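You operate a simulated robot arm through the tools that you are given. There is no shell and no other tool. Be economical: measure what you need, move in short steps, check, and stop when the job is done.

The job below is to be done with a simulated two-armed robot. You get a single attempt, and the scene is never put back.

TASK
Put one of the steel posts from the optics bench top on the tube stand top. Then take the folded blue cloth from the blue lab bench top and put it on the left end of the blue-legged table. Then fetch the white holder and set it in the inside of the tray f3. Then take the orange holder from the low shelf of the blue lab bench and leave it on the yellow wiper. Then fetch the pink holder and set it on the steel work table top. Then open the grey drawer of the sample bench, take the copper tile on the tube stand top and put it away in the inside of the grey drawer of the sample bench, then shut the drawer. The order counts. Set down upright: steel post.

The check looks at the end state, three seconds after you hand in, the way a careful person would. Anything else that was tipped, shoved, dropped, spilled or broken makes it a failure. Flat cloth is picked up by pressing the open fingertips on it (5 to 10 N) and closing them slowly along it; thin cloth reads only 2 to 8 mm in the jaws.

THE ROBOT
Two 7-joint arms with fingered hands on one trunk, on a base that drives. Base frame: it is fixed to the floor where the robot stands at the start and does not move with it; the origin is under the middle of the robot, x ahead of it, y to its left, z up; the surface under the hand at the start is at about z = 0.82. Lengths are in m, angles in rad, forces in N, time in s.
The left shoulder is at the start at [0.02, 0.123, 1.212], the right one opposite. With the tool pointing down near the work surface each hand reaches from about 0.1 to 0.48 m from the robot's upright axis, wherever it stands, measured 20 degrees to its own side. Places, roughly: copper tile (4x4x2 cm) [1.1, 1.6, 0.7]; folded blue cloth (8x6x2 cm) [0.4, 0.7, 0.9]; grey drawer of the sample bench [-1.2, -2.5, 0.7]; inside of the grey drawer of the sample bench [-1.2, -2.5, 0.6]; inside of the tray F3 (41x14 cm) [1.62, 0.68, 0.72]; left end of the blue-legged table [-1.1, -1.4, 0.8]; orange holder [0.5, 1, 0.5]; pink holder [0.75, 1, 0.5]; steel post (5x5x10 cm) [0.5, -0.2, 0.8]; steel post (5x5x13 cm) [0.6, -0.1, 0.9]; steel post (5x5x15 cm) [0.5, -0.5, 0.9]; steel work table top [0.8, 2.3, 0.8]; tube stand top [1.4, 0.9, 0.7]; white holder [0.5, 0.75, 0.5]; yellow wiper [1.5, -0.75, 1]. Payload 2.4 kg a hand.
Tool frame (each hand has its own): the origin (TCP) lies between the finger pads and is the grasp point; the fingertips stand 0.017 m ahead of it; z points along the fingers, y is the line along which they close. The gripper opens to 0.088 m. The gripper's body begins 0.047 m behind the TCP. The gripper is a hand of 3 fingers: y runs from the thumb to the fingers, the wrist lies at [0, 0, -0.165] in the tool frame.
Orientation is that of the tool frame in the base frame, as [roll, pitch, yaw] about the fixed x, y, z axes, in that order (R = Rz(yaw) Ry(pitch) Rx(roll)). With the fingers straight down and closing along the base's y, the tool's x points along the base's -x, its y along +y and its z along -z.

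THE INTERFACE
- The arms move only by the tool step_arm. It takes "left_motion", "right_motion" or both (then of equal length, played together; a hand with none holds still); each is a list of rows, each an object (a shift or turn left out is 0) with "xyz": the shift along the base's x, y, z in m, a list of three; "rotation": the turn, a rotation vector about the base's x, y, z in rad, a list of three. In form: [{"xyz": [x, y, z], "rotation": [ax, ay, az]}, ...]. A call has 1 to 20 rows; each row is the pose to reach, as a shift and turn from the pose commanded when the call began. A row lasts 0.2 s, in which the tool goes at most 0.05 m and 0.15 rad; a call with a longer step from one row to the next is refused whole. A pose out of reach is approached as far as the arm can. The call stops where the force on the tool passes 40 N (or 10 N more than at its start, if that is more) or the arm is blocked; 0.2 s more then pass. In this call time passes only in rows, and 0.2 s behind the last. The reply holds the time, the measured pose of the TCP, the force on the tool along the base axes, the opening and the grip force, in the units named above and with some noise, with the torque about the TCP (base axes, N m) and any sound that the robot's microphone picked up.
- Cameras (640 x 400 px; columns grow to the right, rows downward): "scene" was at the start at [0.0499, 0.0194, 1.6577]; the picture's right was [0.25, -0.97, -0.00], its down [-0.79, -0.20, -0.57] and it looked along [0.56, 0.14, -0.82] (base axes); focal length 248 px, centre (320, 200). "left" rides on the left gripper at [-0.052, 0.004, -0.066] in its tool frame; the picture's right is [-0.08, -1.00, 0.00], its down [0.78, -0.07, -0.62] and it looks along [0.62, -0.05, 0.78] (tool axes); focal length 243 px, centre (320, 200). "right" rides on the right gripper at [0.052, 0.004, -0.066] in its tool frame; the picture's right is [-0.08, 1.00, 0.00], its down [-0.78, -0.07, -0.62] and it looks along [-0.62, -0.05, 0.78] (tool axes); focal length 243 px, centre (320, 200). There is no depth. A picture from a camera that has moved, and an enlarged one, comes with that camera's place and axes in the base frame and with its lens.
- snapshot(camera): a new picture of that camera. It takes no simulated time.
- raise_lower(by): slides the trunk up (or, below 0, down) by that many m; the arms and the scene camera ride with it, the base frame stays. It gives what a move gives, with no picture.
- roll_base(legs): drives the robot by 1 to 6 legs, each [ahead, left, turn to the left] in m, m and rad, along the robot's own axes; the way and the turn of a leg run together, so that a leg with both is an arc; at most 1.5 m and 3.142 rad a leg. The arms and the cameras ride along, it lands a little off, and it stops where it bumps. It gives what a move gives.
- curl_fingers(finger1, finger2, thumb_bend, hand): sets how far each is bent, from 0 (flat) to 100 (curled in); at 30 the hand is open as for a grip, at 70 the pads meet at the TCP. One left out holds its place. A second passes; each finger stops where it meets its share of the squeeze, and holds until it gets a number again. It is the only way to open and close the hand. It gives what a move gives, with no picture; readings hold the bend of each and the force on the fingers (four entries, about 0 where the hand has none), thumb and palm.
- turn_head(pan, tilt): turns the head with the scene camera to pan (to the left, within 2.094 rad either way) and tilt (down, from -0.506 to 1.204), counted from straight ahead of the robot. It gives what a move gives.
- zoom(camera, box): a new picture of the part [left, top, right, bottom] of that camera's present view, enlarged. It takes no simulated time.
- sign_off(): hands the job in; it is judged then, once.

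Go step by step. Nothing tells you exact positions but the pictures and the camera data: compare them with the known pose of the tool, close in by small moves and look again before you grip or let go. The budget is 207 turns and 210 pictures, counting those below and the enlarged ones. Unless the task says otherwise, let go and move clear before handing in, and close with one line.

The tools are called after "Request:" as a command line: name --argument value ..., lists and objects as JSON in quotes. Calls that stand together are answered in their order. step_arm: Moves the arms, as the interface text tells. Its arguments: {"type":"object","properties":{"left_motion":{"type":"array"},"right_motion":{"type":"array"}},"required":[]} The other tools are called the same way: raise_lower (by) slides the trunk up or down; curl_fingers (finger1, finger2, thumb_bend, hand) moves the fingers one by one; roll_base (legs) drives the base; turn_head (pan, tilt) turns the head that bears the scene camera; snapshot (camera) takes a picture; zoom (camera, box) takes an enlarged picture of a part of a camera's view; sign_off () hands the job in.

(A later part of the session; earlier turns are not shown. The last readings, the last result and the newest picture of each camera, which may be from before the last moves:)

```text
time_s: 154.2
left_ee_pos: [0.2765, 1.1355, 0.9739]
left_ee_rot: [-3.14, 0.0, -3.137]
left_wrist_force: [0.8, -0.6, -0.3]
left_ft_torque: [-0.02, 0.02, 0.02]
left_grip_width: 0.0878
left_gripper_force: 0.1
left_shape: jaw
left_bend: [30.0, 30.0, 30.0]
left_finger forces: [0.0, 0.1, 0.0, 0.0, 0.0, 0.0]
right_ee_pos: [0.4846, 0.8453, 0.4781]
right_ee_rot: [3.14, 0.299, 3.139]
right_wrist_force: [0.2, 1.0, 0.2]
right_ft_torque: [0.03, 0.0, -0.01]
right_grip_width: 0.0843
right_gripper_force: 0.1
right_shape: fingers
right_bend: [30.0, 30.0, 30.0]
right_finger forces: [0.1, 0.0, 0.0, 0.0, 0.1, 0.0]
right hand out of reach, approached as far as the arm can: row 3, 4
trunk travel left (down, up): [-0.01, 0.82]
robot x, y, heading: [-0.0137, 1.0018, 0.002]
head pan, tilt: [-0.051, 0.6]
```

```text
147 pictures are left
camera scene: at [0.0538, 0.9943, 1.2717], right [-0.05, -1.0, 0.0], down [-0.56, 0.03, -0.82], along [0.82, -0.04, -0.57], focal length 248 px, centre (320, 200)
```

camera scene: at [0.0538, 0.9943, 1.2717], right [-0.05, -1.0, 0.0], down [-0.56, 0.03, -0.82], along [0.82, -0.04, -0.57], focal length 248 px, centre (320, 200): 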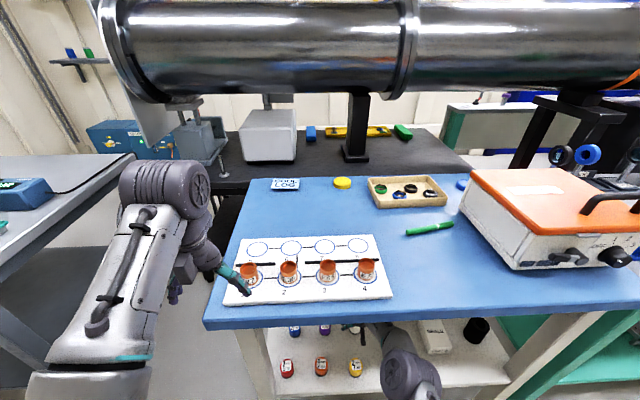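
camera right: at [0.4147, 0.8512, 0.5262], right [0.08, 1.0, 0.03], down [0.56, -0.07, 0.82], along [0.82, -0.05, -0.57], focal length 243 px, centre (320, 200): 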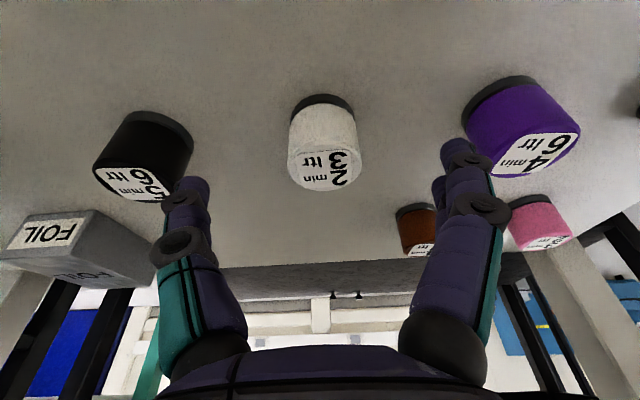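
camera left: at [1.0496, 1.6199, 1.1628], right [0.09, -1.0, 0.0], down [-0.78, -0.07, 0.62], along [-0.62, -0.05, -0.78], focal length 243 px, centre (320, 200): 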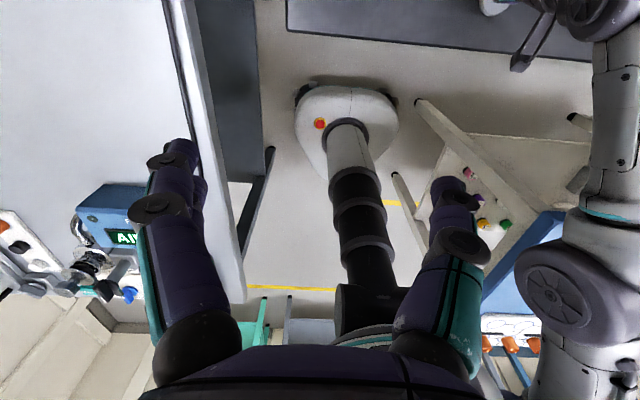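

The white holder stands undisturbed at [0.505, 0.8485], top 0.445. I roll 4 cm closer and come down steeply on it.

Request:
roll_base --legs '[[0.04, 0, 0]]'

Request:
step_arm --right_motion '[{"xyz": [-0.01, 0.002, -0.005]}, {"xyz": [-0.018, 0.003, -0.02]}, {"xyz": [-0.02, 0.003, -0.035]}]'

Request:
snapshot --camera "right"

```text
time_s: 155.1
left_ee_pos: [0.3161, 1.1362, 0.9727]
left_ee_rot: [3.141, 0.0, 3.141]
left_wrist_force: [0.1, -0.1, -0.4]
left_ft_torque: [-0.04, 0.0, 0.02]
left_grip_width: 0.0877
left_gripper_force: 0.1
left_shape: jaw
left_bend: [30.0, 30.0, 30.0]
left_finger forces: [0.0, 0.1, 0.0, 0.0, 0.0, 0.0]
right_ee_pos: [0.5246, 0.8458, 0.4788]
right_ee_rot: [3.141, 0.301, 3.14]
right_wrist_force: [-0.4, 1.2, -0.2]
right_ft_torque: [-0.01, 0.01, 0.02]
right_grip_width: 0.0844
right_gripper_force: 0.0
right_shape: fingers
right_bend: [30.0, 30.0, 30.0]
right_finger forces: [0.0, 0.0, 0.0, 0.0, 0.0, 0.0]
trunk travel left (down, up): [-0.01, 0.82]
robot x, y, heading: [0.0247, 0.9975, -0.005]
head pan, tilt: [-0.051, 0.6]
```

```text
time_s: 155.9
left_ee_pos: [0.3171, 1.1359, 0.9721]
left_ee_rot: [-3.141, 0.001, -3.14]
left_wrist_force: [-0.8, 0.3, 1.0]
left_ft_torque: [0.01, 0.0, 0.01]
left_grip_width: 0.0879
left_gripper_force: 0.0
left_shape: jaw
left_bend: [30.0, 30.0, 30.0]
left_finger forces: [0.0, 0.1, 0.1, 0.0, 0.1, 0.0]
right_ee_pos: [0.504, 0.8496, 0.4438]
right_ee_rot: [-3.141, 0.305, 3.14]
right_wrist_force: [0.5, -0.8, 0.0]
right_ft_torque: [0.0, -0.02, 0.0]
right_grip_width: 0.0844
right_gripper_force: 0.0
right_shape: fingers
right_bend: [30.0, 30.0, 30.0]
right_finger forces: [0.0, 0.0, 0.0, 0.0, 0.1, 0.1]
trunk travel left (down, up): [-0.01, 0.82]
robot x, y, heading: [0.0248, 0.9968, 0.001]
head pan, tilt: [-0.051, 0.6]
```

```text
146 pictures are left
camera right: at [0.4344, 0.8547, 0.4912], right [0.08, 1.0, 0.03], down [0.56, -0.07, 0.83], along [0.82, -0.05, -0.56], focal length 243 px, centre (320, 200)
```

right: 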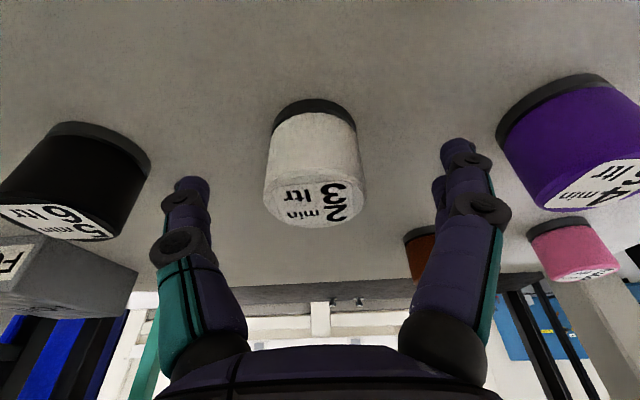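

Request:
step_arm --right_motion '[{"xyz": [0.004, -0.001, -0.008]}, {"xyz": [0.008, -0.002, -0.016]}]'

Request:
curl_fingers --hand "right" --finger1 52 --finger2 52 --thumb_bend 52

Request:
snapshot --camera "right"

```text
time_s: 156.5
left_ee_pos: [0.3163, 1.137, 0.9718]
left_ee_rot: [3.142, 0.002, -3.139]
left_wrist_force: [0.5, -0.6, -1.1]
left_ft_torque: [0.04, 0.03, 0.01]
left_grip_width: 0.0882
left_gripper_force: 0.0
left_shape: jaw
left_bend: [30.0, 30.0, 30.0]
left_finger forces: [0.0, 0.1, 0.0, 0.1, 0.0, 0.0]
right_ee_pos: [0.5084, 0.8476, 0.436]
right_ee_rot: [3.139, 0.302, 3.14]
right_wrist_force: [-0.2, -0.2, 0.2]
right_ft_torque: [-0.01, -0.03, 0.0]
right_grip_width: 0.084
right_gripper_force: 0.0
right_shape: fingers
right_bend: [30.0, 30.0, 30.0]
right_finger forces: [0.0, 0.0, 0.0, 0.0, 0.1, 0.0]
right hand out of reach, approached as far as the arm can: row 2
trunk travel left (down, up): [-0.01, 0.82]
robot x, y, heading: [0.0241, 0.9982, 0.002]
head pan, tilt: [-0.051, 0.6]
```

```text
time_s: 157.5
left_ee_pos: [0.3158, 1.1354, 0.973]
left_ee_rot: [-3.141, 0.0, -3.14]
left_wrist_force: [0.0, -0.4, 0.8]
left_ft_torque: [0.03, 0.0, 0.01]
left_grip_width: 0.0881
left_gripper_force: 0.0
left_shape: jaw
left_bend: [30.0, 30.0, 30.0]
left_finger forces: [0.1, 0.1, 0.0, 0.0, 0.0, 0.1]
right_ee_pos: [0.5088, 0.8482, 0.436]
right_ee_rot: [3.139, 0.302, 3.14]
right_wrist_force: [0.8, -0.4, -0.4]
right_ft_torque: [0.0, 0.0, 0.01]
right_grip_width: 0.0365
right_gripper_force: 0.2
right_shape: fingers
right_bend: [52.0, 52.0, 52.0]
right_finger forces: [0.0, 0.0, 0.0, 0.1, 0.2, 0.0]
trunk travel left (down, up): [-0.01, 0.82]
robot x, y, heading: [0.0238, 0.9965, -0.003]
head pan, tilt: [-0.051, 0.6]
```

```text
145 pictures are left
camera right: at [0.4381, 0.8534, 0.4836], right [0.08, 1.0, 0.03], down [0.56, -0.07, 0.83], along [0.82, -0.05, -0.56], focal length 243 px, centre (320, 200)
```

right: 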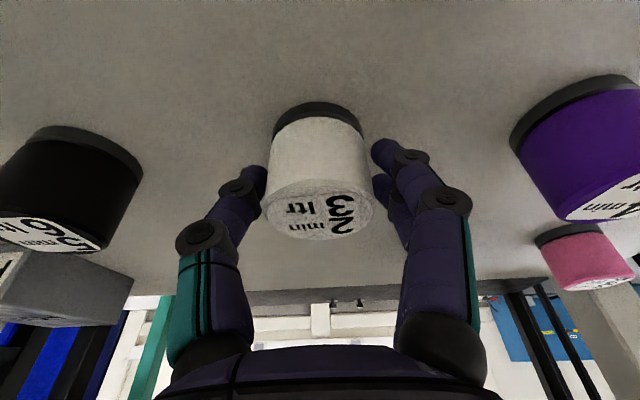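

The fingers straddle it; I use the last bit of trunk travel to sit lower, then close.

Request:
raise_lower --by -0.009

Request:
curl_fingers --hand "right" --finger1 62 --finger2 62 --thumb_bend 62

Request:
snapshot --camera "right"

```text
time_s: 158.1
left_ee_pos: [0.3171, 1.1362, 0.9647]
left_ee_rot: [3.141, 0.0, -3.141]
left_wrist_force: [0.1, 1.0, -1.3]
left_ft_torque: [-0.03, -0.04, 0.01]
left_grip_width: 0.0879
left_gripper_force: 0.0
left_shape: jaw
left_bend: [30.0, 30.0, 30.0]
left_finger forces: [0.0, 0.1, 0.0, 0.0, 0.0, 0.0]
right_ee_pos: [0.5076, 0.8489, 0.4252]
right_ee_rot: [3.138, 0.303, 3.139]
right_wrist_force: [0.0, 0.0, 0.6]
right_ft_torque: [0.0, 0.03, 0.03]
right_grip_width: 0.0367
right_gripper_force: 0.4
right_shape: fingers
right_bend: [52.0, 52.0, 52.0]
right_finger forces: [0.0, 0.0, 0.1, 0.0, 0.2, 0.0]
trunk travel left (down, up): [-0.001, 0.829]
robot x, y, heading: [0.0252, 0.9989, -0.001]
head pan, tilt: [-0.051, 0.6]
```

```text
time_s: 159.1
left_ee_pos: [0.316, 1.1371, 0.9632]
left_ee_rot: [3.141, 0.001, 3.141]
left_wrist_force: [-0.1, 0.0, 0.1]
left_ft_torque: [0.03, 0.01, -0.02]
left_grip_width: 0.0878
left_gripper_force: 0.0
left_shape: jaw
left_bend: [30.0, 30.0, 30.0]
left_finger forces: [0.0, 0.0, 0.0, 0.0, 0.0, 0.1]
right_ee_pos: [0.5084, 0.8487, 0.4262]
right_ee_rot: [3.14, 0.303, -3.142]
right_wrist_force: [-0.4, 0.4, -0.4]
right_ft_torque: [-0.03, -0.01, 0.01]
right_grip_width: 0.0307
right_gripper_force: 5.2
right_shape: fingers
right_bend: [55.0, 55.0, 57.0]
right_finger forces: [2.5, 2.7, 0.1, 0.0, 5.1, 0.1]
trunk travel left (down, up): [-0.001, 0.829]
robot x, y, heading: [0.0238, 0.9967, 0.004]
head pan, tilt: [-0.051, 0.6]
```

```text
144 pictures are left
camera right: at [0.4381, 0.8534, 0.4745], right [0.08, 1.0, 0.03], down [0.56, -0.07, 0.83], along [0.82, -0.05, -0.56], focal length 243 px, centre (320, 200)
```

right: 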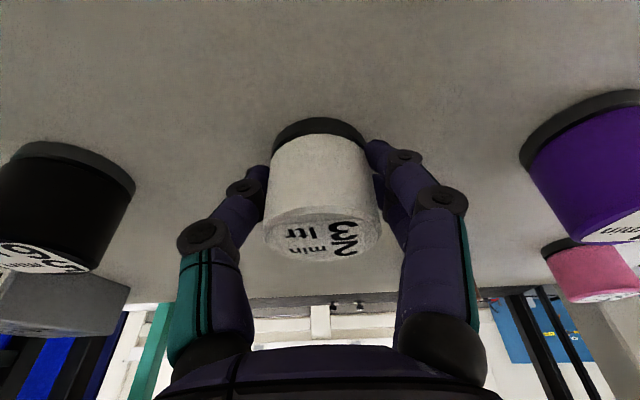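

Gripped at 31 mm. I squeeze firmer, lift a few cm and back out.

Request:
curl_fingers --hand "right" --finger1 74 --finger2 74 --thumb_bend 74

Request:
step_arm --right_motion '[{"xyz": [-0.005, 0, 0.03]}, {"xyz": [-0.01, 0, 0.06]}, {"xyz": [-0.015, 0, 0.09]}]'

Request:
snapshot --camera "right"

Request:
roll_base --legs '[[-0.2, 0, 0], [-0.17, 0, 0]]'

Request:
snapshot --camera "right"

Request:
snapshot --camera "scene"

```text
time_s: 160.1
left_ee_pos: [0.3162, 1.1364, 0.9642]
left_ee_rot: [-3.141, -0.001, -3.139]
left_wrist_force: [0.4, 0.3, -0.1]
left_ft_torque: [0.0, 0.03, 0.0]
left_grip_width: 0.0879
left_gripper_force: 0.0
left_shape: jaw
left_bend: [30.0, 30.0, 30.0]
left_finger forces: [0.1, 0.0, 0.0, 0.0, 0.1, 0.0]
right_ee_pos: [0.5083, 0.8488, 0.4261]
right_ee_rot: [3.14, 0.302, 3.138]
right_wrist_force: [-0.1, 0.3, -0.1]
right_ft_torque: [0.02, 0.04, 0.02]
right_grip_width: 0.0289
right_gripper_force: 14.5
right_shape: fingers
right_bend: [63.0, 62.0, 60.0]
right_finger forces: [7.4, 7.6, 0.0, 0.1, 14.6, 0.1]
trunk travel left (down, up): [-0.001, 0.829]
robot x, y, heading: [0.0244, 0.9953, 0.001]
head pan, tilt: [-0.051, 0.6]
```

```text
time_s: 161.1
left_ee_pos: [0.3058, 1.1542, 0.9601]
left_ee_rot: [-3.13, -0.009, -3.139]
left_wrist_force: [-0.3, -1.1, 0.4]
left_ft_torque: [-0.03, -0.04, -0.03]
left_grip_width: 0.0881
left_gripper_force: 0.1
left_shape: jaw
left_bend: [30.0, 30.0, 30.0]
left_finger forces: [0.0, 0.0, 0.0, 0.0, 0.0, 0.2]
right_ee_pos: [0.467, 0.857, 0.5081]
right_ee_rot: [-3.131, 0.267, 3.137]
right_wrist_force: [-0.7, -0.3, -0.6]
right_ft_torque: [-0.02, -0.03, -0.01]
right_grip_width: 0.029
right_gripper_force: 14.2
right_shape: fingers
right_bend: [64.0, 63.0, 60.0]
right_finger forces: [7.1, 7.6, 0.1, 0.1, 14.2, 0.0]
trunk travel left (down, up): [-0.001, 0.829]
robot x, y, heading: [0.0083, 1.0002, -0.001]
head pan, tilt: [-0.051, 0.6]
stopped in row 3 (right hand): the arm was blocked; the commanded pose is now the measured one
```

```text
143 pictures are left
camera right: at [0.4001, 0.8632, 0.5591], right [0.09, 1.0, 0.01], down [0.59, -0.06, 0.81], along [0.8, -0.07, -0.59], focal length 243 px, centre (320, 200)
```

right: 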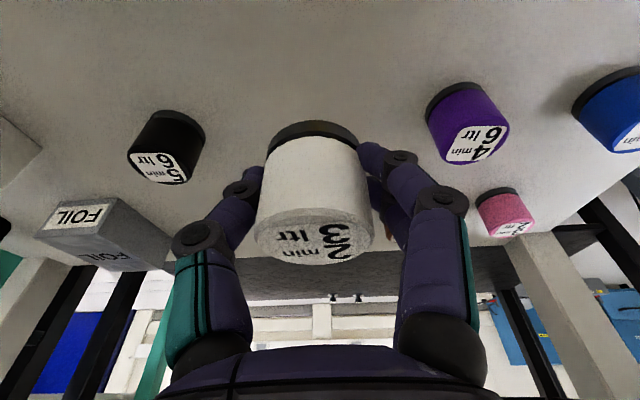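

```text
time_s: 163.7
left_ee_pos: [-0.0626, 1.1446, 0.9607]
left_ee_rot: [-3.137, -0.004, 3.136]
left_wrist_force: [0.8, -1.1, 0.7]
left_ft_torque: [0.01, -0.01, 0.01]
left_grip_width: 0.088
left_gripper_force: 0.1
left_shape: jaw
left_bend: [30.0, 30.0, 30.0]
left_finger forces: [0.1, 0.1, 0.0, 0.1, 0.0, 0.0]
right_ee_pos: [0.1032, 0.8495, 0.506]
right_ee_rot: [-3.133, 0.27, 3.131]
right_wrist_force: [-0.3, -1.1, -1.3]
right_ft_torque: [0.01, -0.01, -0.01]
right_grip_width: 0.0286
right_gripper_force: 14.7
right_shape: fingers
right_bend: [64.0, 63.0, 61.0]
right_finger forces: [7.1, 7.5, 0.0, 0.1, 14.1, 0.1]
trunk travel left (down, up): [-0.001, 0.829]
robot x, y, heading: [-0.3587, 1.0013, -0.002]
head pan, tilt: [-0.051, 0.6]
```

```text
142 pictures are left
camera right: at [0.035, 0.8562, 0.5562], right [0.09, 1.0, 0.02], down [0.59, -0.07, 0.81], along [0.81, -0.07, -0.59], focal length 243 px, centre (320, 200)
```

right: 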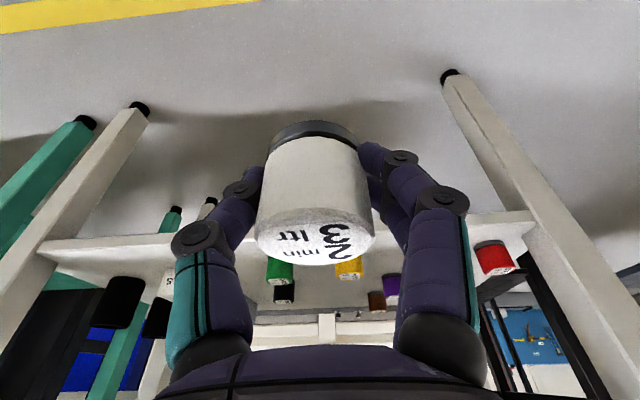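

```text
141 pictures are left
camera scene: at [-0.2903, 0.998, 1.2627], right [-0.05, -1.0, 0.0], down [-0.56, 0.03, -0.82], along [0.82, -0.04, -0.57], focal length 248 px, centre (320, 200)
```

scene: 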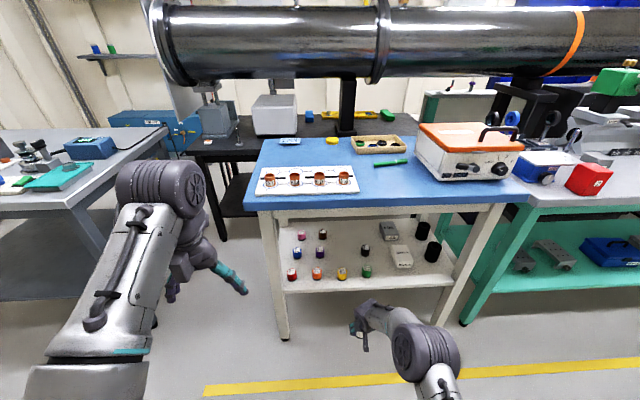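

The arm brushed the bench underside while lifting. I check that nothing on the bench or shelf moved.

Request:
zoom --camera "scene" --box '[230, 110, 550, 310]'

```text
2.00 times, centred on (390, 210) of scene
camera zoom: at [-0.2903, 0.998, 1.2627], right [-0.05, -1.0, 0.0], down [-0.56, 0.03, -0.82], along [0.82, -0.04, -0.57], focal length 496 px, centre (180, 180)
```

zoom: 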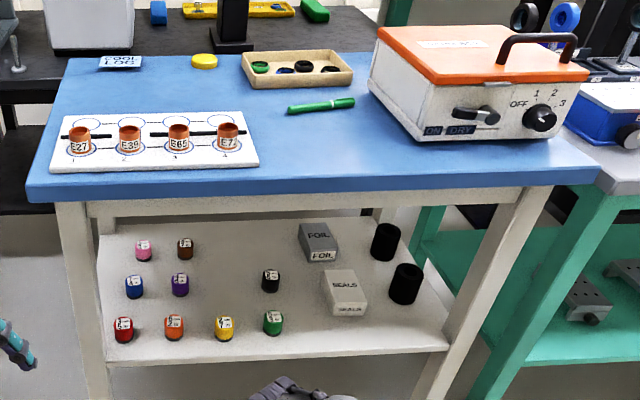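

All is in place. The tray F3 lies behind the tube, so I raise the trunk fully and study the space behind it.

Request:
raise_lower --by 0.4

Request:
raise_lower --by 0.4

Request:
turn_head --pan 0.0 --tilt 0.35

Request:
snapshot --camera "scene"

Request:
zoom --camera "scene" --box '[100, 60, 420, 260]'

Request:
zoom --camera "scene" --box '[320, 60, 640, 260]'

```text
time_s: 167.5
left_ee_pos: [-0.0619, 1.1447, 1.3614]
left_ee_rot: [-3.138, -0.004, 3.138]
left_wrist_force: [0.3, 0.6, 1.0]
left_ft_torque: [0.0, 0.01, 0.02]
left_grip_width: 0.0878
left_gripper_force: 0.1
left_shape: jaw
left_bend: [30.0, 30.0, 30.0]
left_finger forces: [0.1, 0.0, 0.1, 0.1, 0.1, 0.0]
right_ee_pos: [0.1023, 0.8499, 0.9058]
right_ee_rot: [-3.136, 0.27, 3.132]
right_wrist_force: [-0.6, -0.4, -0.7]
right_ft_torque: [0.02, 0.01, -0.03]
right_grip_width: 0.0287
right_gripper_force: 14.1
right_shape: fingers
right_bend: [64.0, 63.0, 61.0]
right_finger forces: [7.1, 7.6, 0.1, 0.0, 14.1, 0.0]
trunk travel left (down, up): [-0.401, 0.429]
robot x, y, heading: [-0.3619, 1.0027, -0.003]
head pan, tilt: [-0.051, 0.6]
```

```text
time_s: 171.4
left_ee_pos: [-0.0603, 1.1462, 1.7609]
left_ee_rot: [-3.138, -0.004, 3.135]
left_wrist_force: [-0.2, 0.0, 0.1]
left_ft_torque: [-0.01, -0.01, -0.04]
left_grip_width: 0.088
left_gripper_force: 0.0
left_shape: jaw
left_bend: [30.0, 30.0, 30.0]
left_finger forces: [0.0, 0.0, 0.0, 0.1, 0.0, 0.1]
right_ee_pos: [0.1038, 0.8502, 1.3074]
right_ee_rot: [-3.135, 0.272, 3.13]
right_wrist_force: [-0.5, 0.4, -0.9]
right_ft_torque: [0.01, 0.02, 0.04]
right_grip_width: 0.0286
right_gripper_force: 14.4
right_shape: fingers
right_bend: [64.0, 63.0, 61.0]
right_finger forces: [7.1, 7.6, 0.0, 0.1, 14.1, 0.2]
trunk travel left (down, up): [-0.801, 0.029]
robot x, y, heading: [-0.3557, 1.0014, -0.006]
head pan, tilt: [-0.051, 0.6]
```

```text
time_s: 172.1
left_ee_pos: [-0.0621, 1.1445, 1.7614]
left_ee_rot: [-3.137, -0.003, 3.136]
left_wrist_force: [0.5, -0.2, -0.3]
left_ft_torque: [-0.05, 0.0, 0.01]
left_grip_width: 0.0879
left_gripper_force: 0.1
left_shape: jaw
left_bend: [30.0, 30.0, 30.0]
left_finger forces: [0.0, 0.1, 0.1, 0.0, 0.0, 0.1]
right_ee_pos: [0.1027, 0.8504, 1.3067]
right_ee_rot: [-3.135, 0.27, 3.13]
right_wrist_force: [-0.7, 0.1, -0.4]
right_ft_torque: [-0.03, 0.0, 0.02]
right_grip_width: 0.0288
right_gripper_force: 14.5
right_shape: fingers
right_bend: [64.0, 63.0, 61.0]
right_finger forces: [7.1, 7.7, 0.0, 0.0, 14.1, 0.0]
trunk travel left (down, up): [-0.801, 0.029]
robot x, y, heading: [-0.3572, 0.9997, -0.002]
head pan, tilt: [0.0, 0.351]
```

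```text
139 pictures are left
camera scene: at [-0.2852, 1.0024, 2.0854], right [0.0, -1.0, 0.0], down [-0.34, 0.0, -0.94], along [0.94, 0.0, -0.34], focal length 248 px, centre (320, 200)
```

scene: 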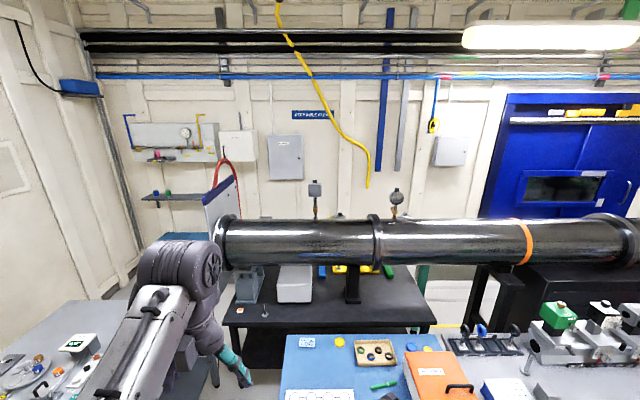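

```text
2.00 times, centred on (260, 160) of scene
camera zoom: at [-0.2852, 1.0024, 2.0854], right [0.0, -1.0, 0.0], down [-0.34, 0.0, -0.94], along [0.94, 0.0, -0.34], focal length 496 px, centre (440, 280)
```

zoom: 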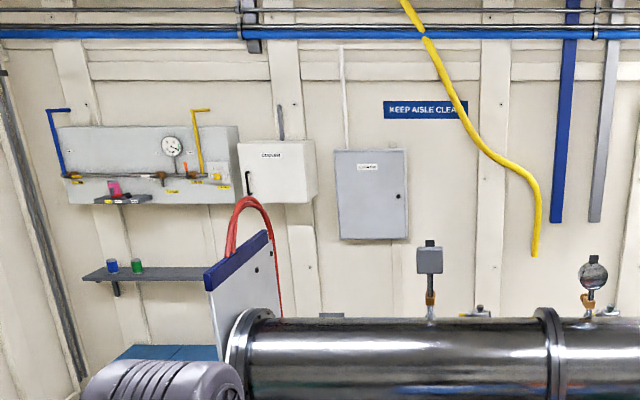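

```text
2.00 times, centred on (480, 160) of scene
camera zoom: at [-0.2852, 1.0024, 2.0854], right [0.0, -1.0, 0.0], down [-0.34, 0.0, -0.94], along [0.94, 0.0, -0.34], focal length 496 px, centre (0, 280)
```

zoom: 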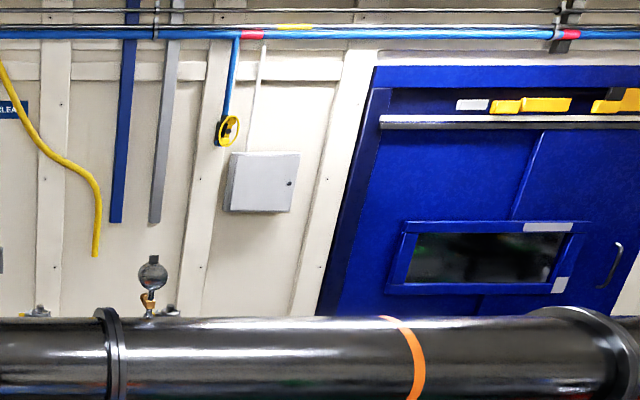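

A sign marks an aisle behind the tube. I'll go around the steel table's far side: first left along the aisle, then turn to face -y, and look.

Request:
roll_base --legs '[[0.06, 1.35, 0], [0, 0, -1.57]]'

Request:
turn_head --pan 1.9 --tilt 0.5

Request:
snapshot --camera "scene"

Request:
turn_head --pan 1.2 --tilt 0.5

Request:
snapshot --camera "scene"

```text
time_s: 182.7
left_ee_pos: [-0.1498, 2.0592, 1.7608]
left_ee_rot: [-3.136, -0.004, 1.578]
left_wrist_force: [0.0, -0.4, 0.7]
left_ft_torque: [-0.01, 0.01, 0.05]
left_grip_width: 0.0881
left_gripper_force: 0.0
left_shape: jaw
left_bend: [30.0, 30.0, 30.0]
left_finger forces: [0.0, 0.1, 0.0, 0.1, 0.1, 0.0]
right_ee_pos: [-0.4428, 1.89, 1.3056]
right_ee_rot: [-3.134, 0.27, 1.571]
right_wrist_force: [0.0, -0.3, -1.5]
right_ft_torque: [-0.02, 0.01, 0.0]
right_grip_width: 0.0284
right_gripper_force: 14.5
right_shape: fingers
right_bend: [65.0, 63.0, 61.0]
right_finger forces: [6.6, 7.6, 0.0, 0.0, 13.8, 0.0]
trunk travel left (down, up): [-0.801, 0.029]
robot x, y, heading: [-0.2967, 2.3541, -1.566]
head pan, tilt: [0.0, 0.351]
```

```text
time_s: 184.6
left_ee_pos: [-0.1506, 2.0598, 1.7611]
left_ee_rot: [-3.139, -0.005, 1.578]
left_wrist_force: [-0.5, -0.9, -0.2]
left_ft_torque: [0.01, -0.02, 0.01]
left_grip_width: 0.0881
left_gripper_force: 0.1
left_shape: jaw
left_bend: [30.0, 30.0, 30.0]
left_finger forces: [0.0, 0.0, 0.0, 0.1, 0.0, 0.0]
right_ee_pos: [-0.4428, 1.8905, 1.3069]
right_ee_rot: [-3.134, 0.269, 1.572]
right_wrist_force: [1.0, -0.2, -0.7]
right_ft_torque: [0.0, -0.01, 0.01]
right_grip_width: 0.0285
right_gripper_force: 14.4
right_shape: fingers
right_bend: [65.0, 63.0, 61.0]
right_finger forces: [6.6, 7.7, 0.0, 0.1, 14.0, 0.0]
trunk travel left (down, up): [-0.801, 0.029]
robot x, y, heading: [-0.2985, 2.3538, -1.565]
head pan, tilt: [1.901, 0.499]
```

```text
136 pictures are left
camera scene: at [-0.2116, 2.4057, 2.0718], right [0.33, -0.94, 0.0], down [-0.45, -0.16, -0.88], along [0.83, 0.29, -0.48], focal length 248 px, centre (320, 200)
```

scene: 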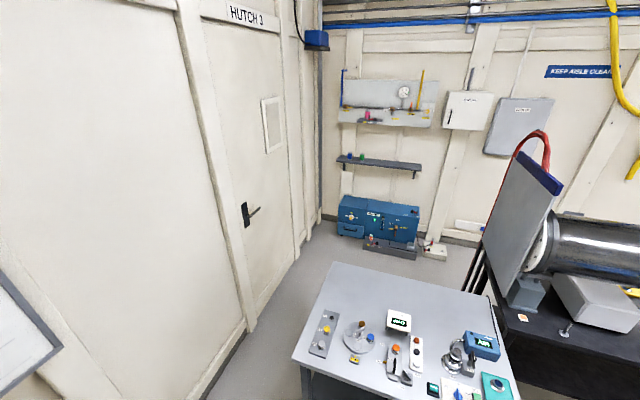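

```text
time_s: 185.7
left_ee_pos: [-0.1492, 2.0597, 1.7618]
left_ee_rot: [-3.138, -0.004, 1.579]
left_wrist_force: [0.4, 1.3, -0.2]
left_ft_torque: [0.0, -0.03, 0.02]
left_grip_width: 0.0877
left_gripper_force: 0.1
left_shape: jaw
left_bend: [30.0, 30.0, 30.0]
left_finger forces: [0.1, 0.1, 0.0, 0.1, 0.0, 0.1]
right_ee_pos: [-0.4426, 1.8902, 1.3075]
right_ee_rot: [-3.135, 0.27, 1.572]
right_wrist_force: [-0.2, 0.7, -0.9]
right_ft_torque: [-0.01, 0.01, 0.01]
right_grip_width: 0.0284
right_gripper_force: 13.9
right_shape: fingers
right_bend: [65.0, 63.0, 61.0]
right_finger forces: [6.7, 7.7, 0.0, 0.0, 13.9, 0.1]
trunk travel left (down, up): [-0.801, 0.029]
robot x, y, heading: [-0.2953, 2.3557, -1.563]
head pan, tilt: [1.201, 0.499]
```

```text
135 pictures are left
camera scene: at [-0.2123, 2.3434, 2.0718], right [-0.35, -0.94, 0.0], down [-0.45, 0.17, -0.88], along [0.82, -0.31, -0.48], focal length 248 px, centre (320, 200)
```

scene: 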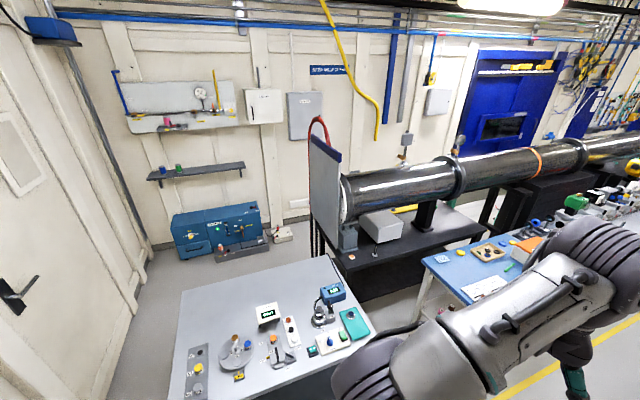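

The corridor between the steel table (y≈2.75) and the wall (y≈3.5) is passable; behind the tube a board on legs ends at x≈1.9. I back toward the wall, then slide along +x.

Request:
roll_base --legs '[[-0.76, 0, 0], [0, 1.0, 0], [0, 0.95, 0]]'

Request:
turn_head --pan 0.4 --tilt 0.6

Request:
snapshot --camera "scene"

```text
time_s: 199.2
left_ee_pos: [1.8089, 2.8532, 1.7622]
left_ee_rot: [-3.138, -0.003, 1.592]
left_wrist_force: [0.3, 0.4, -0.8]
left_ft_torque: [0.03, -0.02, -0.01]
left_grip_width: 0.0876
left_gripper_force: 0.1
left_shape: jaw
left_bend: [30.0, 30.0, 30.0]
left_finger forces: [0.0, 0.1, 0.1, 0.0, 0.0, 0.0]
right_ee_pos: [1.5187, 2.6805, 1.3074]
right_ee_rot: [-3.135, 0.27, 1.59]
right_wrist_force: [0.5, -0.3, -0.5]
right_ft_torque: [0.03, 0.04, 0.01]
right_grip_width: 0.0285
right_gripper_force: 14.7
right_shape: fingers
right_bend: [65.0, 63.0, 61.0]
right_finger forces: [6.6, 7.7, 0.0, 0.0, 13.9, 0.0]
trunk travel left (down, up): [-0.801, 0.029]
robot x, y, heading: [1.6578, 3.1462, -1.546]
head pan, tilt: [1.201, 0.499]
```

```text
time_s: 200.3
left_ee_pos: [1.8088, 2.8548, 1.7614]
left_ee_rot: [-3.139, -0.002, 1.594]
left_wrist_force: [-0.2, 0.3, 0.4]
left_ft_torque: [0.01, 0.0, -0.01]
left_grip_width: 0.0877
left_gripper_force: 0.2
left_shape: jaw
left_bend: [30.0, 30.0, 30.0]
left_finger forces: [0.1, 0.0, 0.0, 0.0, 0.0, 0.0]
right_ee_pos: [1.5182, 2.6809, 1.3055]
right_ee_rot: [-3.135, 0.272, 1.589]
right_wrist_force: [0.3, 0.6, -0.3]
right_ft_torque: [0.01, 0.02, 0.02]
right_grip_width: 0.0285
right_gripper_force: 13.9
right_shape: fingers
right_bend: [65.0, 63.0, 61.0]
right_finger forces: [6.5, 7.7, 0.1, 0.0, 13.9, 0.0]
trunk travel left (down, up): [-0.801, 0.029]
robot x, y, heading: [1.6565, 3.1475, -1.544]
head pan, tilt: [0.4, 0.6]
```

```text
134 pictures are left
camera scene: at [1.6921, 3.0874, 2.0627], right [-0.91, -0.41, 0.0], down [-0.23, 0.51, -0.82], along [0.34, -0.75, -0.57], focal length 248 px, centre (320, 200)
```

scene: 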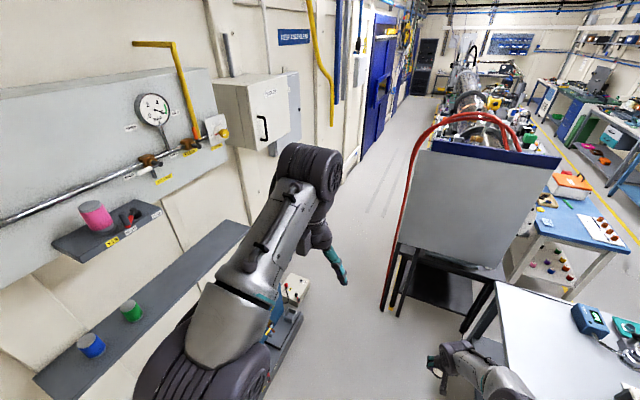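

I see the aisle behind the tube: board legs end at x≈1.72, a small white box sits on the floor at x≈2.4, y≈1.87. I move up to the gap and look down.

Request:
roll_base --legs '[[0.0, 0.27, -0.024], [0.75, 0, 0]]'

Request:
turn_head --pan 0.0 --tilt 0.95

Request:
snapshot --camera "scene"

Request:
snapshot --camera "left"

Request:
snapshot --camera "right"

```text
time_s: 205.8
left_ee_pos: [2.0706, 2.1047, 1.7608]
left_ee_rot: [-3.139, -0.004, 1.571]
left_wrist_force: [0.6, -0.2, -0.2]
left_ft_torque: [-0.01, -0.01, -0.03]
left_grip_width: 0.0878
left_gripper_force: 0.0
left_shape: jaw
left_bend: [30.0, 30.0, 30.0]
left_finger forces: [0.0, 0.1, 0.0, 0.0, 0.0, 0.0]
right_ee_pos: [1.7754, 1.9393, 1.3058]
right_ee_rot: [-3.133, 0.27, 1.564]
right_wrist_force: [-0.2, 0.0, -0.8]
right_ft_torque: [0.0, 0.01, 0.0]
right_grip_width: 0.0285
right_gripper_force: 14.4
right_shape: fingers
right_bend: [65.0, 63.0, 61.0]
right_finger forces: [6.6, 7.7, 0.1, 0.0, 13.8, 0.0]
trunk travel left (down, up): [-0.801, 0.029]
robot x, y, heading: [1.9255, 2.4014, -1.574]
head pan, tilt: [0.4, 0.6]
```

```text
time_s: 206.7
left_ee_pos: [2.0708, 2.1043, 1.7612]
left_ee_rot: [-3.14, -0.003, 1.57]
left_wrist_force: [-0.1, 0.5, -0.8]
left_ft_torque: [0.0, 0.03, -0.02]
left_grip_width: 0.088
left_gripper_force: 0.1
left_shape: jaw
left_bend: [30.0, 30.0, 30.0]
left_finger forces: [0.0, 0.0, 0.1, 0.0, 0.0, 0.1]
right_ee_pos: [1.7772, 1.938, 1.3066]
right_ee_rot: [-3.135, 0.27, 1.563]
right_wrist_force: [0.7, -0.4, 0.5]
right_ft_torque: [0.0, 0.03, 0.0]
right_grip_width: 0.0285
right_gripper_force: 13.7
right_shape: fingers
right_bend: [65.0, 63.0, 61.0]
right_finger forces: [6.6, 7.7, 0.0, 0.1, 13.9, 0.1]
trunk travel left (down, up): [-0.801, 0.029]
robot x, y, heading: [1.9267, 2.3997, -1.569]
head pan, tilt: [0.0, 0.949]
```

```text
133 pictures are left
camera scene: at [1.9253, 2.3492, 2.0343], right [-1.0, 0.0, 0.0], down [0.0, 0.81, -0.58], along [0.0, -0.58, -0.81], focal length 248 px, centre (320, 200)
```

scene: 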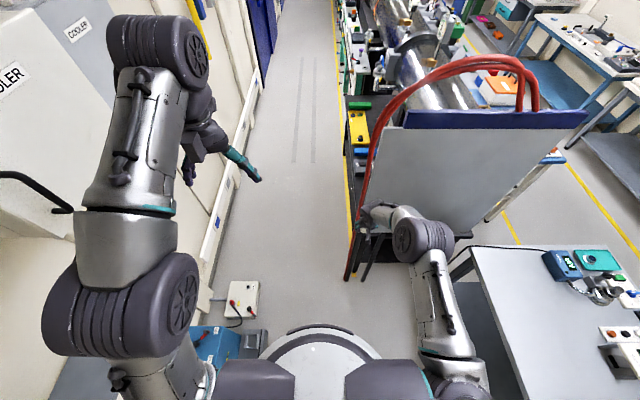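

```text
132 pictures are left
camera left: at [2.0762, 2.053, 1.8273], right [-1.0, -0.08, 0.0], down [-0.06, 0.78, 0.62], along [-0.06, 0.62, -0.78], focal length 243 px, centre (320, 200)
```

left: 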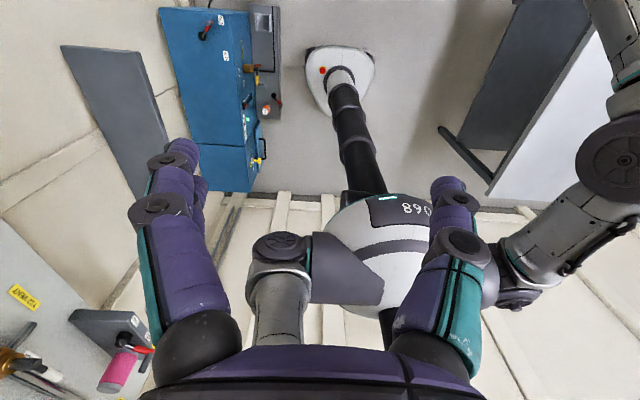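

```text
131 pictures are left
camera right: at [1.7817, 2.0064, 1.3563], right [1.0, -0.09, 0.02], down [-0.07, -0.59, 0.81], along [-0.06, -0.81, -0.59], focal length 243 px, centre (320, 200)
```

right: 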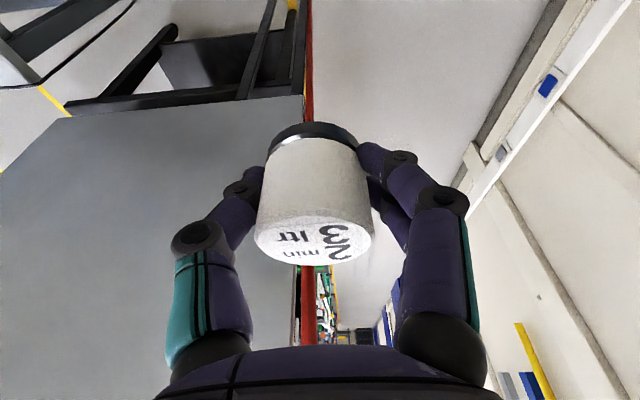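

The gap spans x 1.72–2.40 and the base is about 0.5 wide, but my elbows are wide, so I turn 0.6 rad to narrow my profile and slide through at x≈2.06.

Request:
roll_base --legs '[[0, 0, 0.6], [0.075, 0.11, 0], [0.33, -0.226, 0]]'

Request:
turn_head --pan -0.6 --tilt 0.95

Request:
snapshot --camera "scene"

```text
time_s: 211.8
left_ee_pos: [2.3451, 1.8413, 1.7607]
left_ee_rot: [-3.137, -0.003, 2.171]
left_wrist_force: [-0.2, 0.1, 0.2]
left_ft_torque: [0.03, 0.04, 0.0]
left_grip_width: 0.0881
left_gripper_force: 0.0
left_shape: jaw
left_bend: [30.0, 30.0, 30.0]
left_finger forces: [0.0, 0.1, 0.0, 0.1, 0.1, 0.0]
right_ee_pos: [2.1968, 1.5379, 1.3062]
right_ee_rot: [-3.133, 0.272, 2.166]
right_wrist_force: [0.4, -0.6, -0.6]
right_ft_torque: [0.0, 0.02, 0.03]
right_grip_width: 0.0283
right_gripper_force: 14.2
right_shape: fingers
right_bend: [65.0, 63.0, 61.0]
right_finger forces: [6.5, 7.7, 0.1, 0.1, 13.8, 0.0]
trunk travel left (down, up): [-0.801, 0.029]
robot x, y, heading: [2.0585, 2.005, -0.971]
head pan, tilt: [0.0, 0.949]
```

```text
time_s: 212.8
left_ee_pos: [2.346, 1.8415, 1.7614]
left_ee_rot: [-3.137, -0.004, 2.171]
left_wrist_force: [0.6, 0.5, -0.6]
left_ft_torque: [-0.01, 0.03, 0.0]
left_grip_width: 0.0877
left_gripper_force: 0.2
left_shape: jaw
left_bend: [30.0, 30.0, 30.0]
left_finger forces: [0.0, 0.0, 0.0, 0.0, 0.0, 0.0]
right_ee_pos: [2.1972, 1.5378, 1.3065]
right_ee_rot: [-3.131, 0.271, 2.166]
right_wrist_force: [-0.4, 0.9, -0.5]
right_ft_torque: [0.01, -0.01, -0.01]
right_grip_width: 0.0283
right_gripper_force: 13.9
right_shape: fingers
right_bend: [65.0, 63.0, 61.0]
right_finger forces: [6.5, 7.8, 0.1, 0.0, 13.8, 0.0]
trunk travel left (down, up): [-0.801, 0.029]
robot x, y, heading: [2.058, 2.0015, -0.968]
head pan, tilt: [-0.6, 0.949]
```

```text
130 pictures are left
camera scene: at [2.0475, 1.9486, 2.0343], right [-1.0, 0.0, 0.0], down [0.0, 0.81, -0.58], along [0.0, -0.58, -0.81], focal length 248 px, centre (320, 200)
```

scene: 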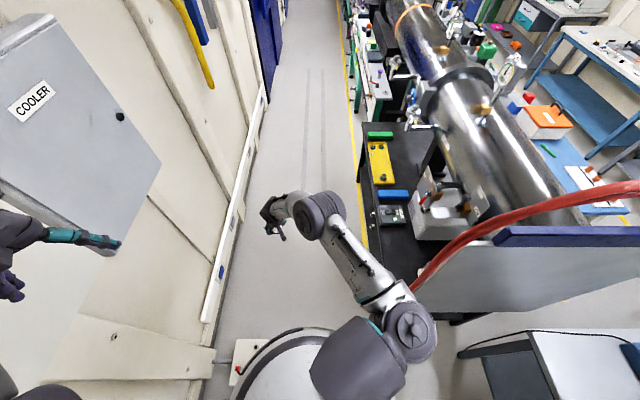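

Clear, but the right elbow is close to the red hose; I turn a bit more left and slide on along -y to the tray.

Request:
roll_base --legs '[[0, 0, 0.35], [0.29, -0.407, 0], [0.35, -0.49, 0]]'

Request:
turn_head --pan -1.9 --tilt 0.8

Request:
snapshot --camera "scene"

```text
time_s: 219.8
left_ee_pos: [2.3847, 0.8468, 1.7617]
left_ee_rot: [-3.136, -0.003, 2.525]
left_wrist_force: [0.2, -0.4, 0.1]
left_ft_torque: [0.01, 0.04, 0.0]
left_grip_width: 0.0879
left_gripper_force: 0.0
left_shape: jaw
left_bend: [30.0, 30.0, 30.0]
left_finger forces: [0.0, 0.1, 0.0, 0.1, 0.1, 0.1]
right_ee_pos: [2.3502, 0.5125, 1.306]
right_ee_rot: [-3.133, 0.27, 2.516]
right_wrist_force: [0.3, -0.5, -0.5]
right_ft_torque: [0.0, -0.01, 0.0]
right_grip_width: 0.0283
right_gripper_force: 13.8
right_shape: fingers
right_bend: [65.0, 63.0, 61.0]
right_finger forces: [6.4, 7.8, 0.1, 0.0, 13.8, 0.1]
trunk travel left (down, up): [-0.801, 0.029]
robot x, y, heading: [2.0595, 0.902, -0.615]
head pan, tilt: [-0.6, 0.949]
```

```text
time_s: 221.2
left_ee_pos: [2.3851, 0.8478, 1.7605]
left_ee_rot: [-3.138, -0.002, 2.523]
left_wrist_force: [-0.4, 0.0, 0.3]
left_ft_torque: [-0.02, 0.0, 0.01]
left_grip_width: 0.088
left_gripper_force: 0.2
left_shape: jaw
left_bend: [30.0, 30.0, 30.0]
left_finger forces: [0.1, 0.0, 0.1, 0.0, 0.0, 0.0]
right_ee_pos: [2.3512, 0.5111, 1.3054]
right_ee_rot: [-3.135, 0.27, 2.517]
right_wrist_force: [0.0, 0.4, -0.9]
right_ft_torque: [0.02, 0.03, -0.02]
right_grip_width: 0.0283
right_gripper_force: 14.3
right_shape: fingers
right_bend: [65.0, 63.0, 61.0]
right_finger forces: [6.6, 7.8, 0.0, 0.0, 13.8, 0.1]
trunk travel left (down, up): [-0.801, 0.029]
robot x, y, heading: [2.0592, 0.9012, -0.62]
head pan, tilt: [-1.901, 0.799]
```

```text
129 pictures are left
camera scene: at [1.9775, 0.8665, 2.0458], right [-0.58, 0.81, 0.0], down [0.58, 0.42, -0.7], along [-0.57, -0.41, -0.72], focal length 248 px, centre (320, 200)
```

scene: 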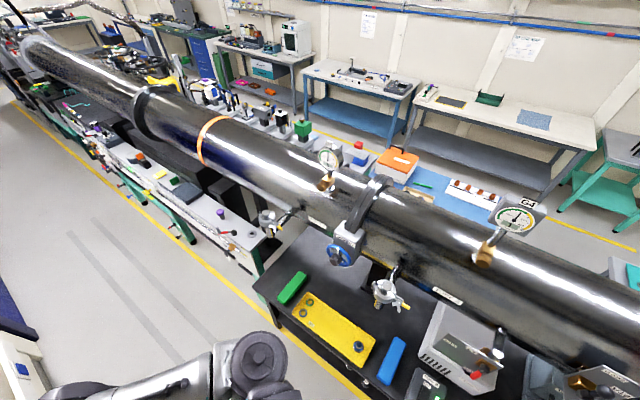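

I see the yellow tray near the stand's back edge. I back off toward the wall, turn to face -x, and look closely at it.

Request:
roll_base --legs '[[0.41, -0.162, 0], [0, 0, -1.26], [0, 0, -1.26]]'

Request:
turn_head --pan -0.2 --tilt 0.85

Request:
snapshot --camera "scene"

Request:
zoom --camera "scene" --box '[220, 150, 460, 300]'

```text
time_s: 230.2
left_ee_pos: [2.0015, 0.3869, 1.7616]
left_ee_rot: [-3.138, -0.003, -0.003]
left_wrist_force: [0.5, 0.7, -0.7]
left_ft_torque: [0.01, -0.01, 0.02]
left_grip_width: 0.0879
left_gripper_force: 0.1
left_shape: jaw
left_bend: [30.0, 30.0, 30.0]
left_finger forces: [0.0, 0.1, 0.0, 0.0, 0.0, 0.0]
right_ee_pos: [1.8363, 0.6812, 1.3068]
right_ee_rot: [-3.135, 0.27, -0.009]
right_wrist_force: [1.1, -0.3, -1.2]
right_ft_torque: [-0.01, 0.0, -0.02]
right_grip_width: 0.0279
right_gripper_force: 13.9
right_shape: fingers
right_bend: [66.0, 63.0, 61.0]
right_finger forces: [6.4, 7.8, 0.0, 0.0, 13.8, 0.0]
trunk travel left (down, up): [-0.801, 0.029]
robot x, y, heading: [2.2986, 0.5303, 3.144]
head pan, tilt: [-1.901, 0.799]
```

```text
time_s: 231.9
left_ee_pos: [2.0031, 0.3874, 1.7629]
left_ee_rot: [-3.138, -0.004, 0.0]
left_wrist_force: [0.0, 0.0, 0.0]
left_ft_torque: [0.02, -0.01, 0.0]
left_grip_width: 0.088
left_gripper_force: 0.0
left_shape: jaw
left_bend: [30.0, 30.0, 30.0]
left_finger forces: [0.0, 0.0, 0.0, 0.0, 0.0, 0.1]
right_ee_pos: [1.8367, 0.6813, 1.3061]
right_ee_rot: [-3.135, 0.27, -0.008]
right_wrist_force: [-0.2, 0.3, -0.8]
right_ft_torque: [-0.01, -0.04, 0.01]
right_grip_width: 0.028
right_gripper_force: 13.8
right_shape: fingers
right_bend: [66.0, 63.0, 61.0]
right_finger forces: [6.3, 7.8, 0.1, 0.0, 13.7, 0.1]
trunk travel left (down, up): [-0.801, 0.029]
robot x, y, heading: [2.2969, 0.5313, 3.141]
head pan, tilt: [-0.201, 0.85]
```

```text
128 pictures are left
camera scene: at [2.2413, 0.5494, 2.0418], right [0.2, 0.98, 0.0], down [0.74, -0.15, -0.66], along [-0.65, 0.13, -0.75], focal length 248 px, centre (320, 200)
```

scene: 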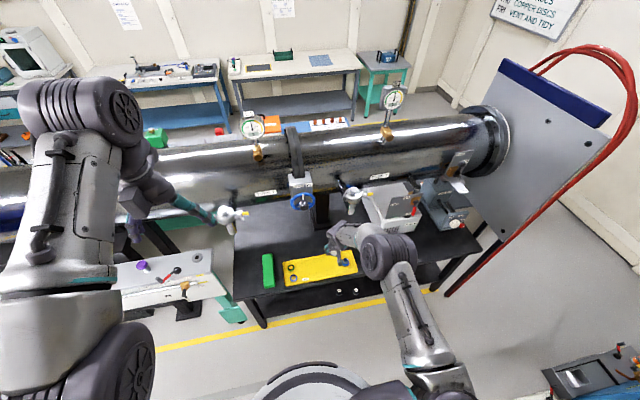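

```text
2.67 times, centred on (340, 225) of scene
camera zoom: at [2.2413, 0.5494, 2.0418], right [0.2, 0.98, 0.0], down [0.74, -0.15, -0.66], along [-0.65, 0.13, -0.75], focal length 661 px, centre (267, 133)
```

zoom: 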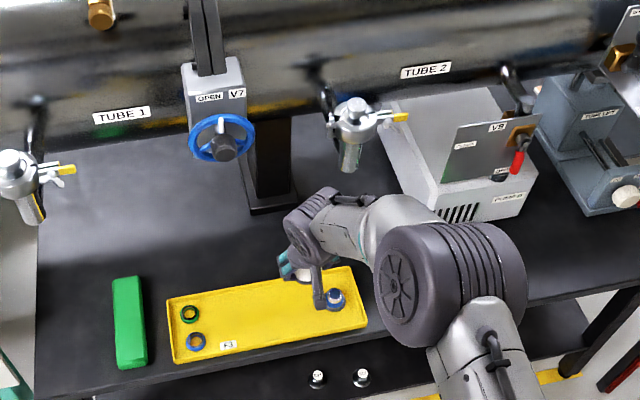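

The tray F3 spans x 1.535–1.675, y 0.47–0.88; its middle around [1.61, 0.66] is free (rings at y≈0.5, something blue at y≈0.82). I lower the trunk and roll in.

Request:
raise_lower --by -0.4

Request:
roll_base --legs '[[0.17, 0, 0]]'

Request:
snapshot --camera "right"

Request:
snapshot --camera "scene"

```text
time_s: 235.8
left_ee_pos: [2.004, 0.387, 1.3605]
left_ee_rot: [-3.138, -0.003, -0.002]
left_wrist_force: [0.0, 0.4, 0.6]
left_ft_torque: [-0.02, -0.01, -0.01]
left_grip_width: 0.088
left_gripper_force: 0.0
left_shape: jaw
left_bend: [30.0, 30.0, 30.0]
left_finger forces: [0.0, 0.0, 0.0, 0.0, 0.1, 0.1]
right_ee_pos: [1.8361, 0.6815, 0.9077]
right_ee_rot: [-3.135, 0.271, -0.007]
right_wrist_force: [0.4, -0.5, -1.2]
right_ft_torque: [-0.01, 0.03, 0.01]
right_grip_width: 0.0277
right_gripper_force: 14.0
right_shape: fingers
right_bend: [66.0, 63.0, 61.0]
right_finger forces: [6.2, 7.9, 0.0, 0.0, 13.8, 0.1]
trunk travel left (down, up): [-0.401, 0.429]
robot x, y, heading: [2.2994, 0.5297, 3.14]
head pan, tilt: [-0.201, 0.85]
```

```text
time_s: 237.2
left_ee_pos: [1.8312, 0.3868, 1.3611]
left_ee_rot: [-3.139, -0.006, -0.001]
left_wrist_force: [-0.4, 0.6, -0.1]
left_ft_torque: [0.0, -0.01, 0.01]
left_grip_width: 0.0879
left_gripper_force: 0.0
left_shape: jaw
left_bend: [30.0, 30.0, 30.0]
left_finger forces: [0.1, 0.0, 0.0, 0.1, 0.1, 0.0]
right_ee_pos: [1.6655, 0.6816, 0.9053]
right_ee_rot: [-3.137, 0.269, -0.006]
right_wrist_force: [0.2, -1.0, -0.8]
right_ft_torque: [0.01, 0.06, 0.02]
right_grip_width: 0.0279
right_gripper_force: 13.6
right_shape: fingers
right_bend: [66.0, 63.0, 61.0]
right_finger forces: [6.2, 7.8, 0.1, 0.0, 13.7, 0.0]
trunk travel left (down, up): [-0.401, 0.429]
robot x, y, heading: [2.1308, 0.5298, 3.143]
head pan, tilt: [-0.201, 0.85]
```

```text
126 pictures are left
camera right: at [1.7333, 0.6764, 0.9558], right [-0.09, -1.0, 0.01], down [-0.59, 0.07, 0.81], along [-0.8, 0.06, -0.59], focal length 243 px, centre (320, 200)
```

right: 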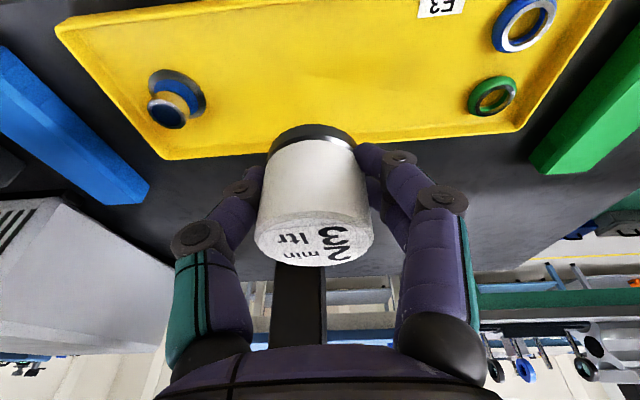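

```text
125 pictures are left
camera scene: at [2.0699, 0.5493, 1.6417], right [0.2, 0.98, 0.0], down [0.74, -0.15, -0.66], along [-0.65, 0.13, -0.75], focal length 248 px, centre (320, 200)
```

scene: 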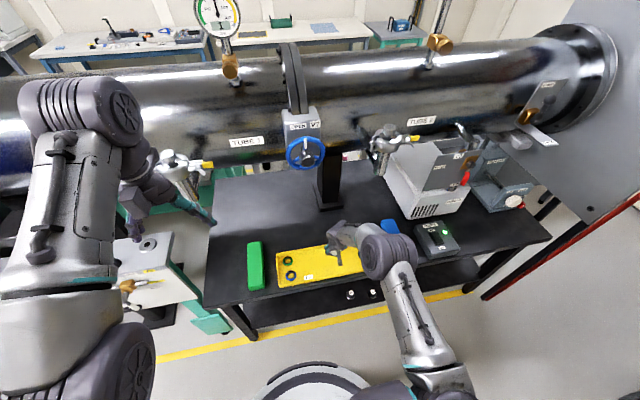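

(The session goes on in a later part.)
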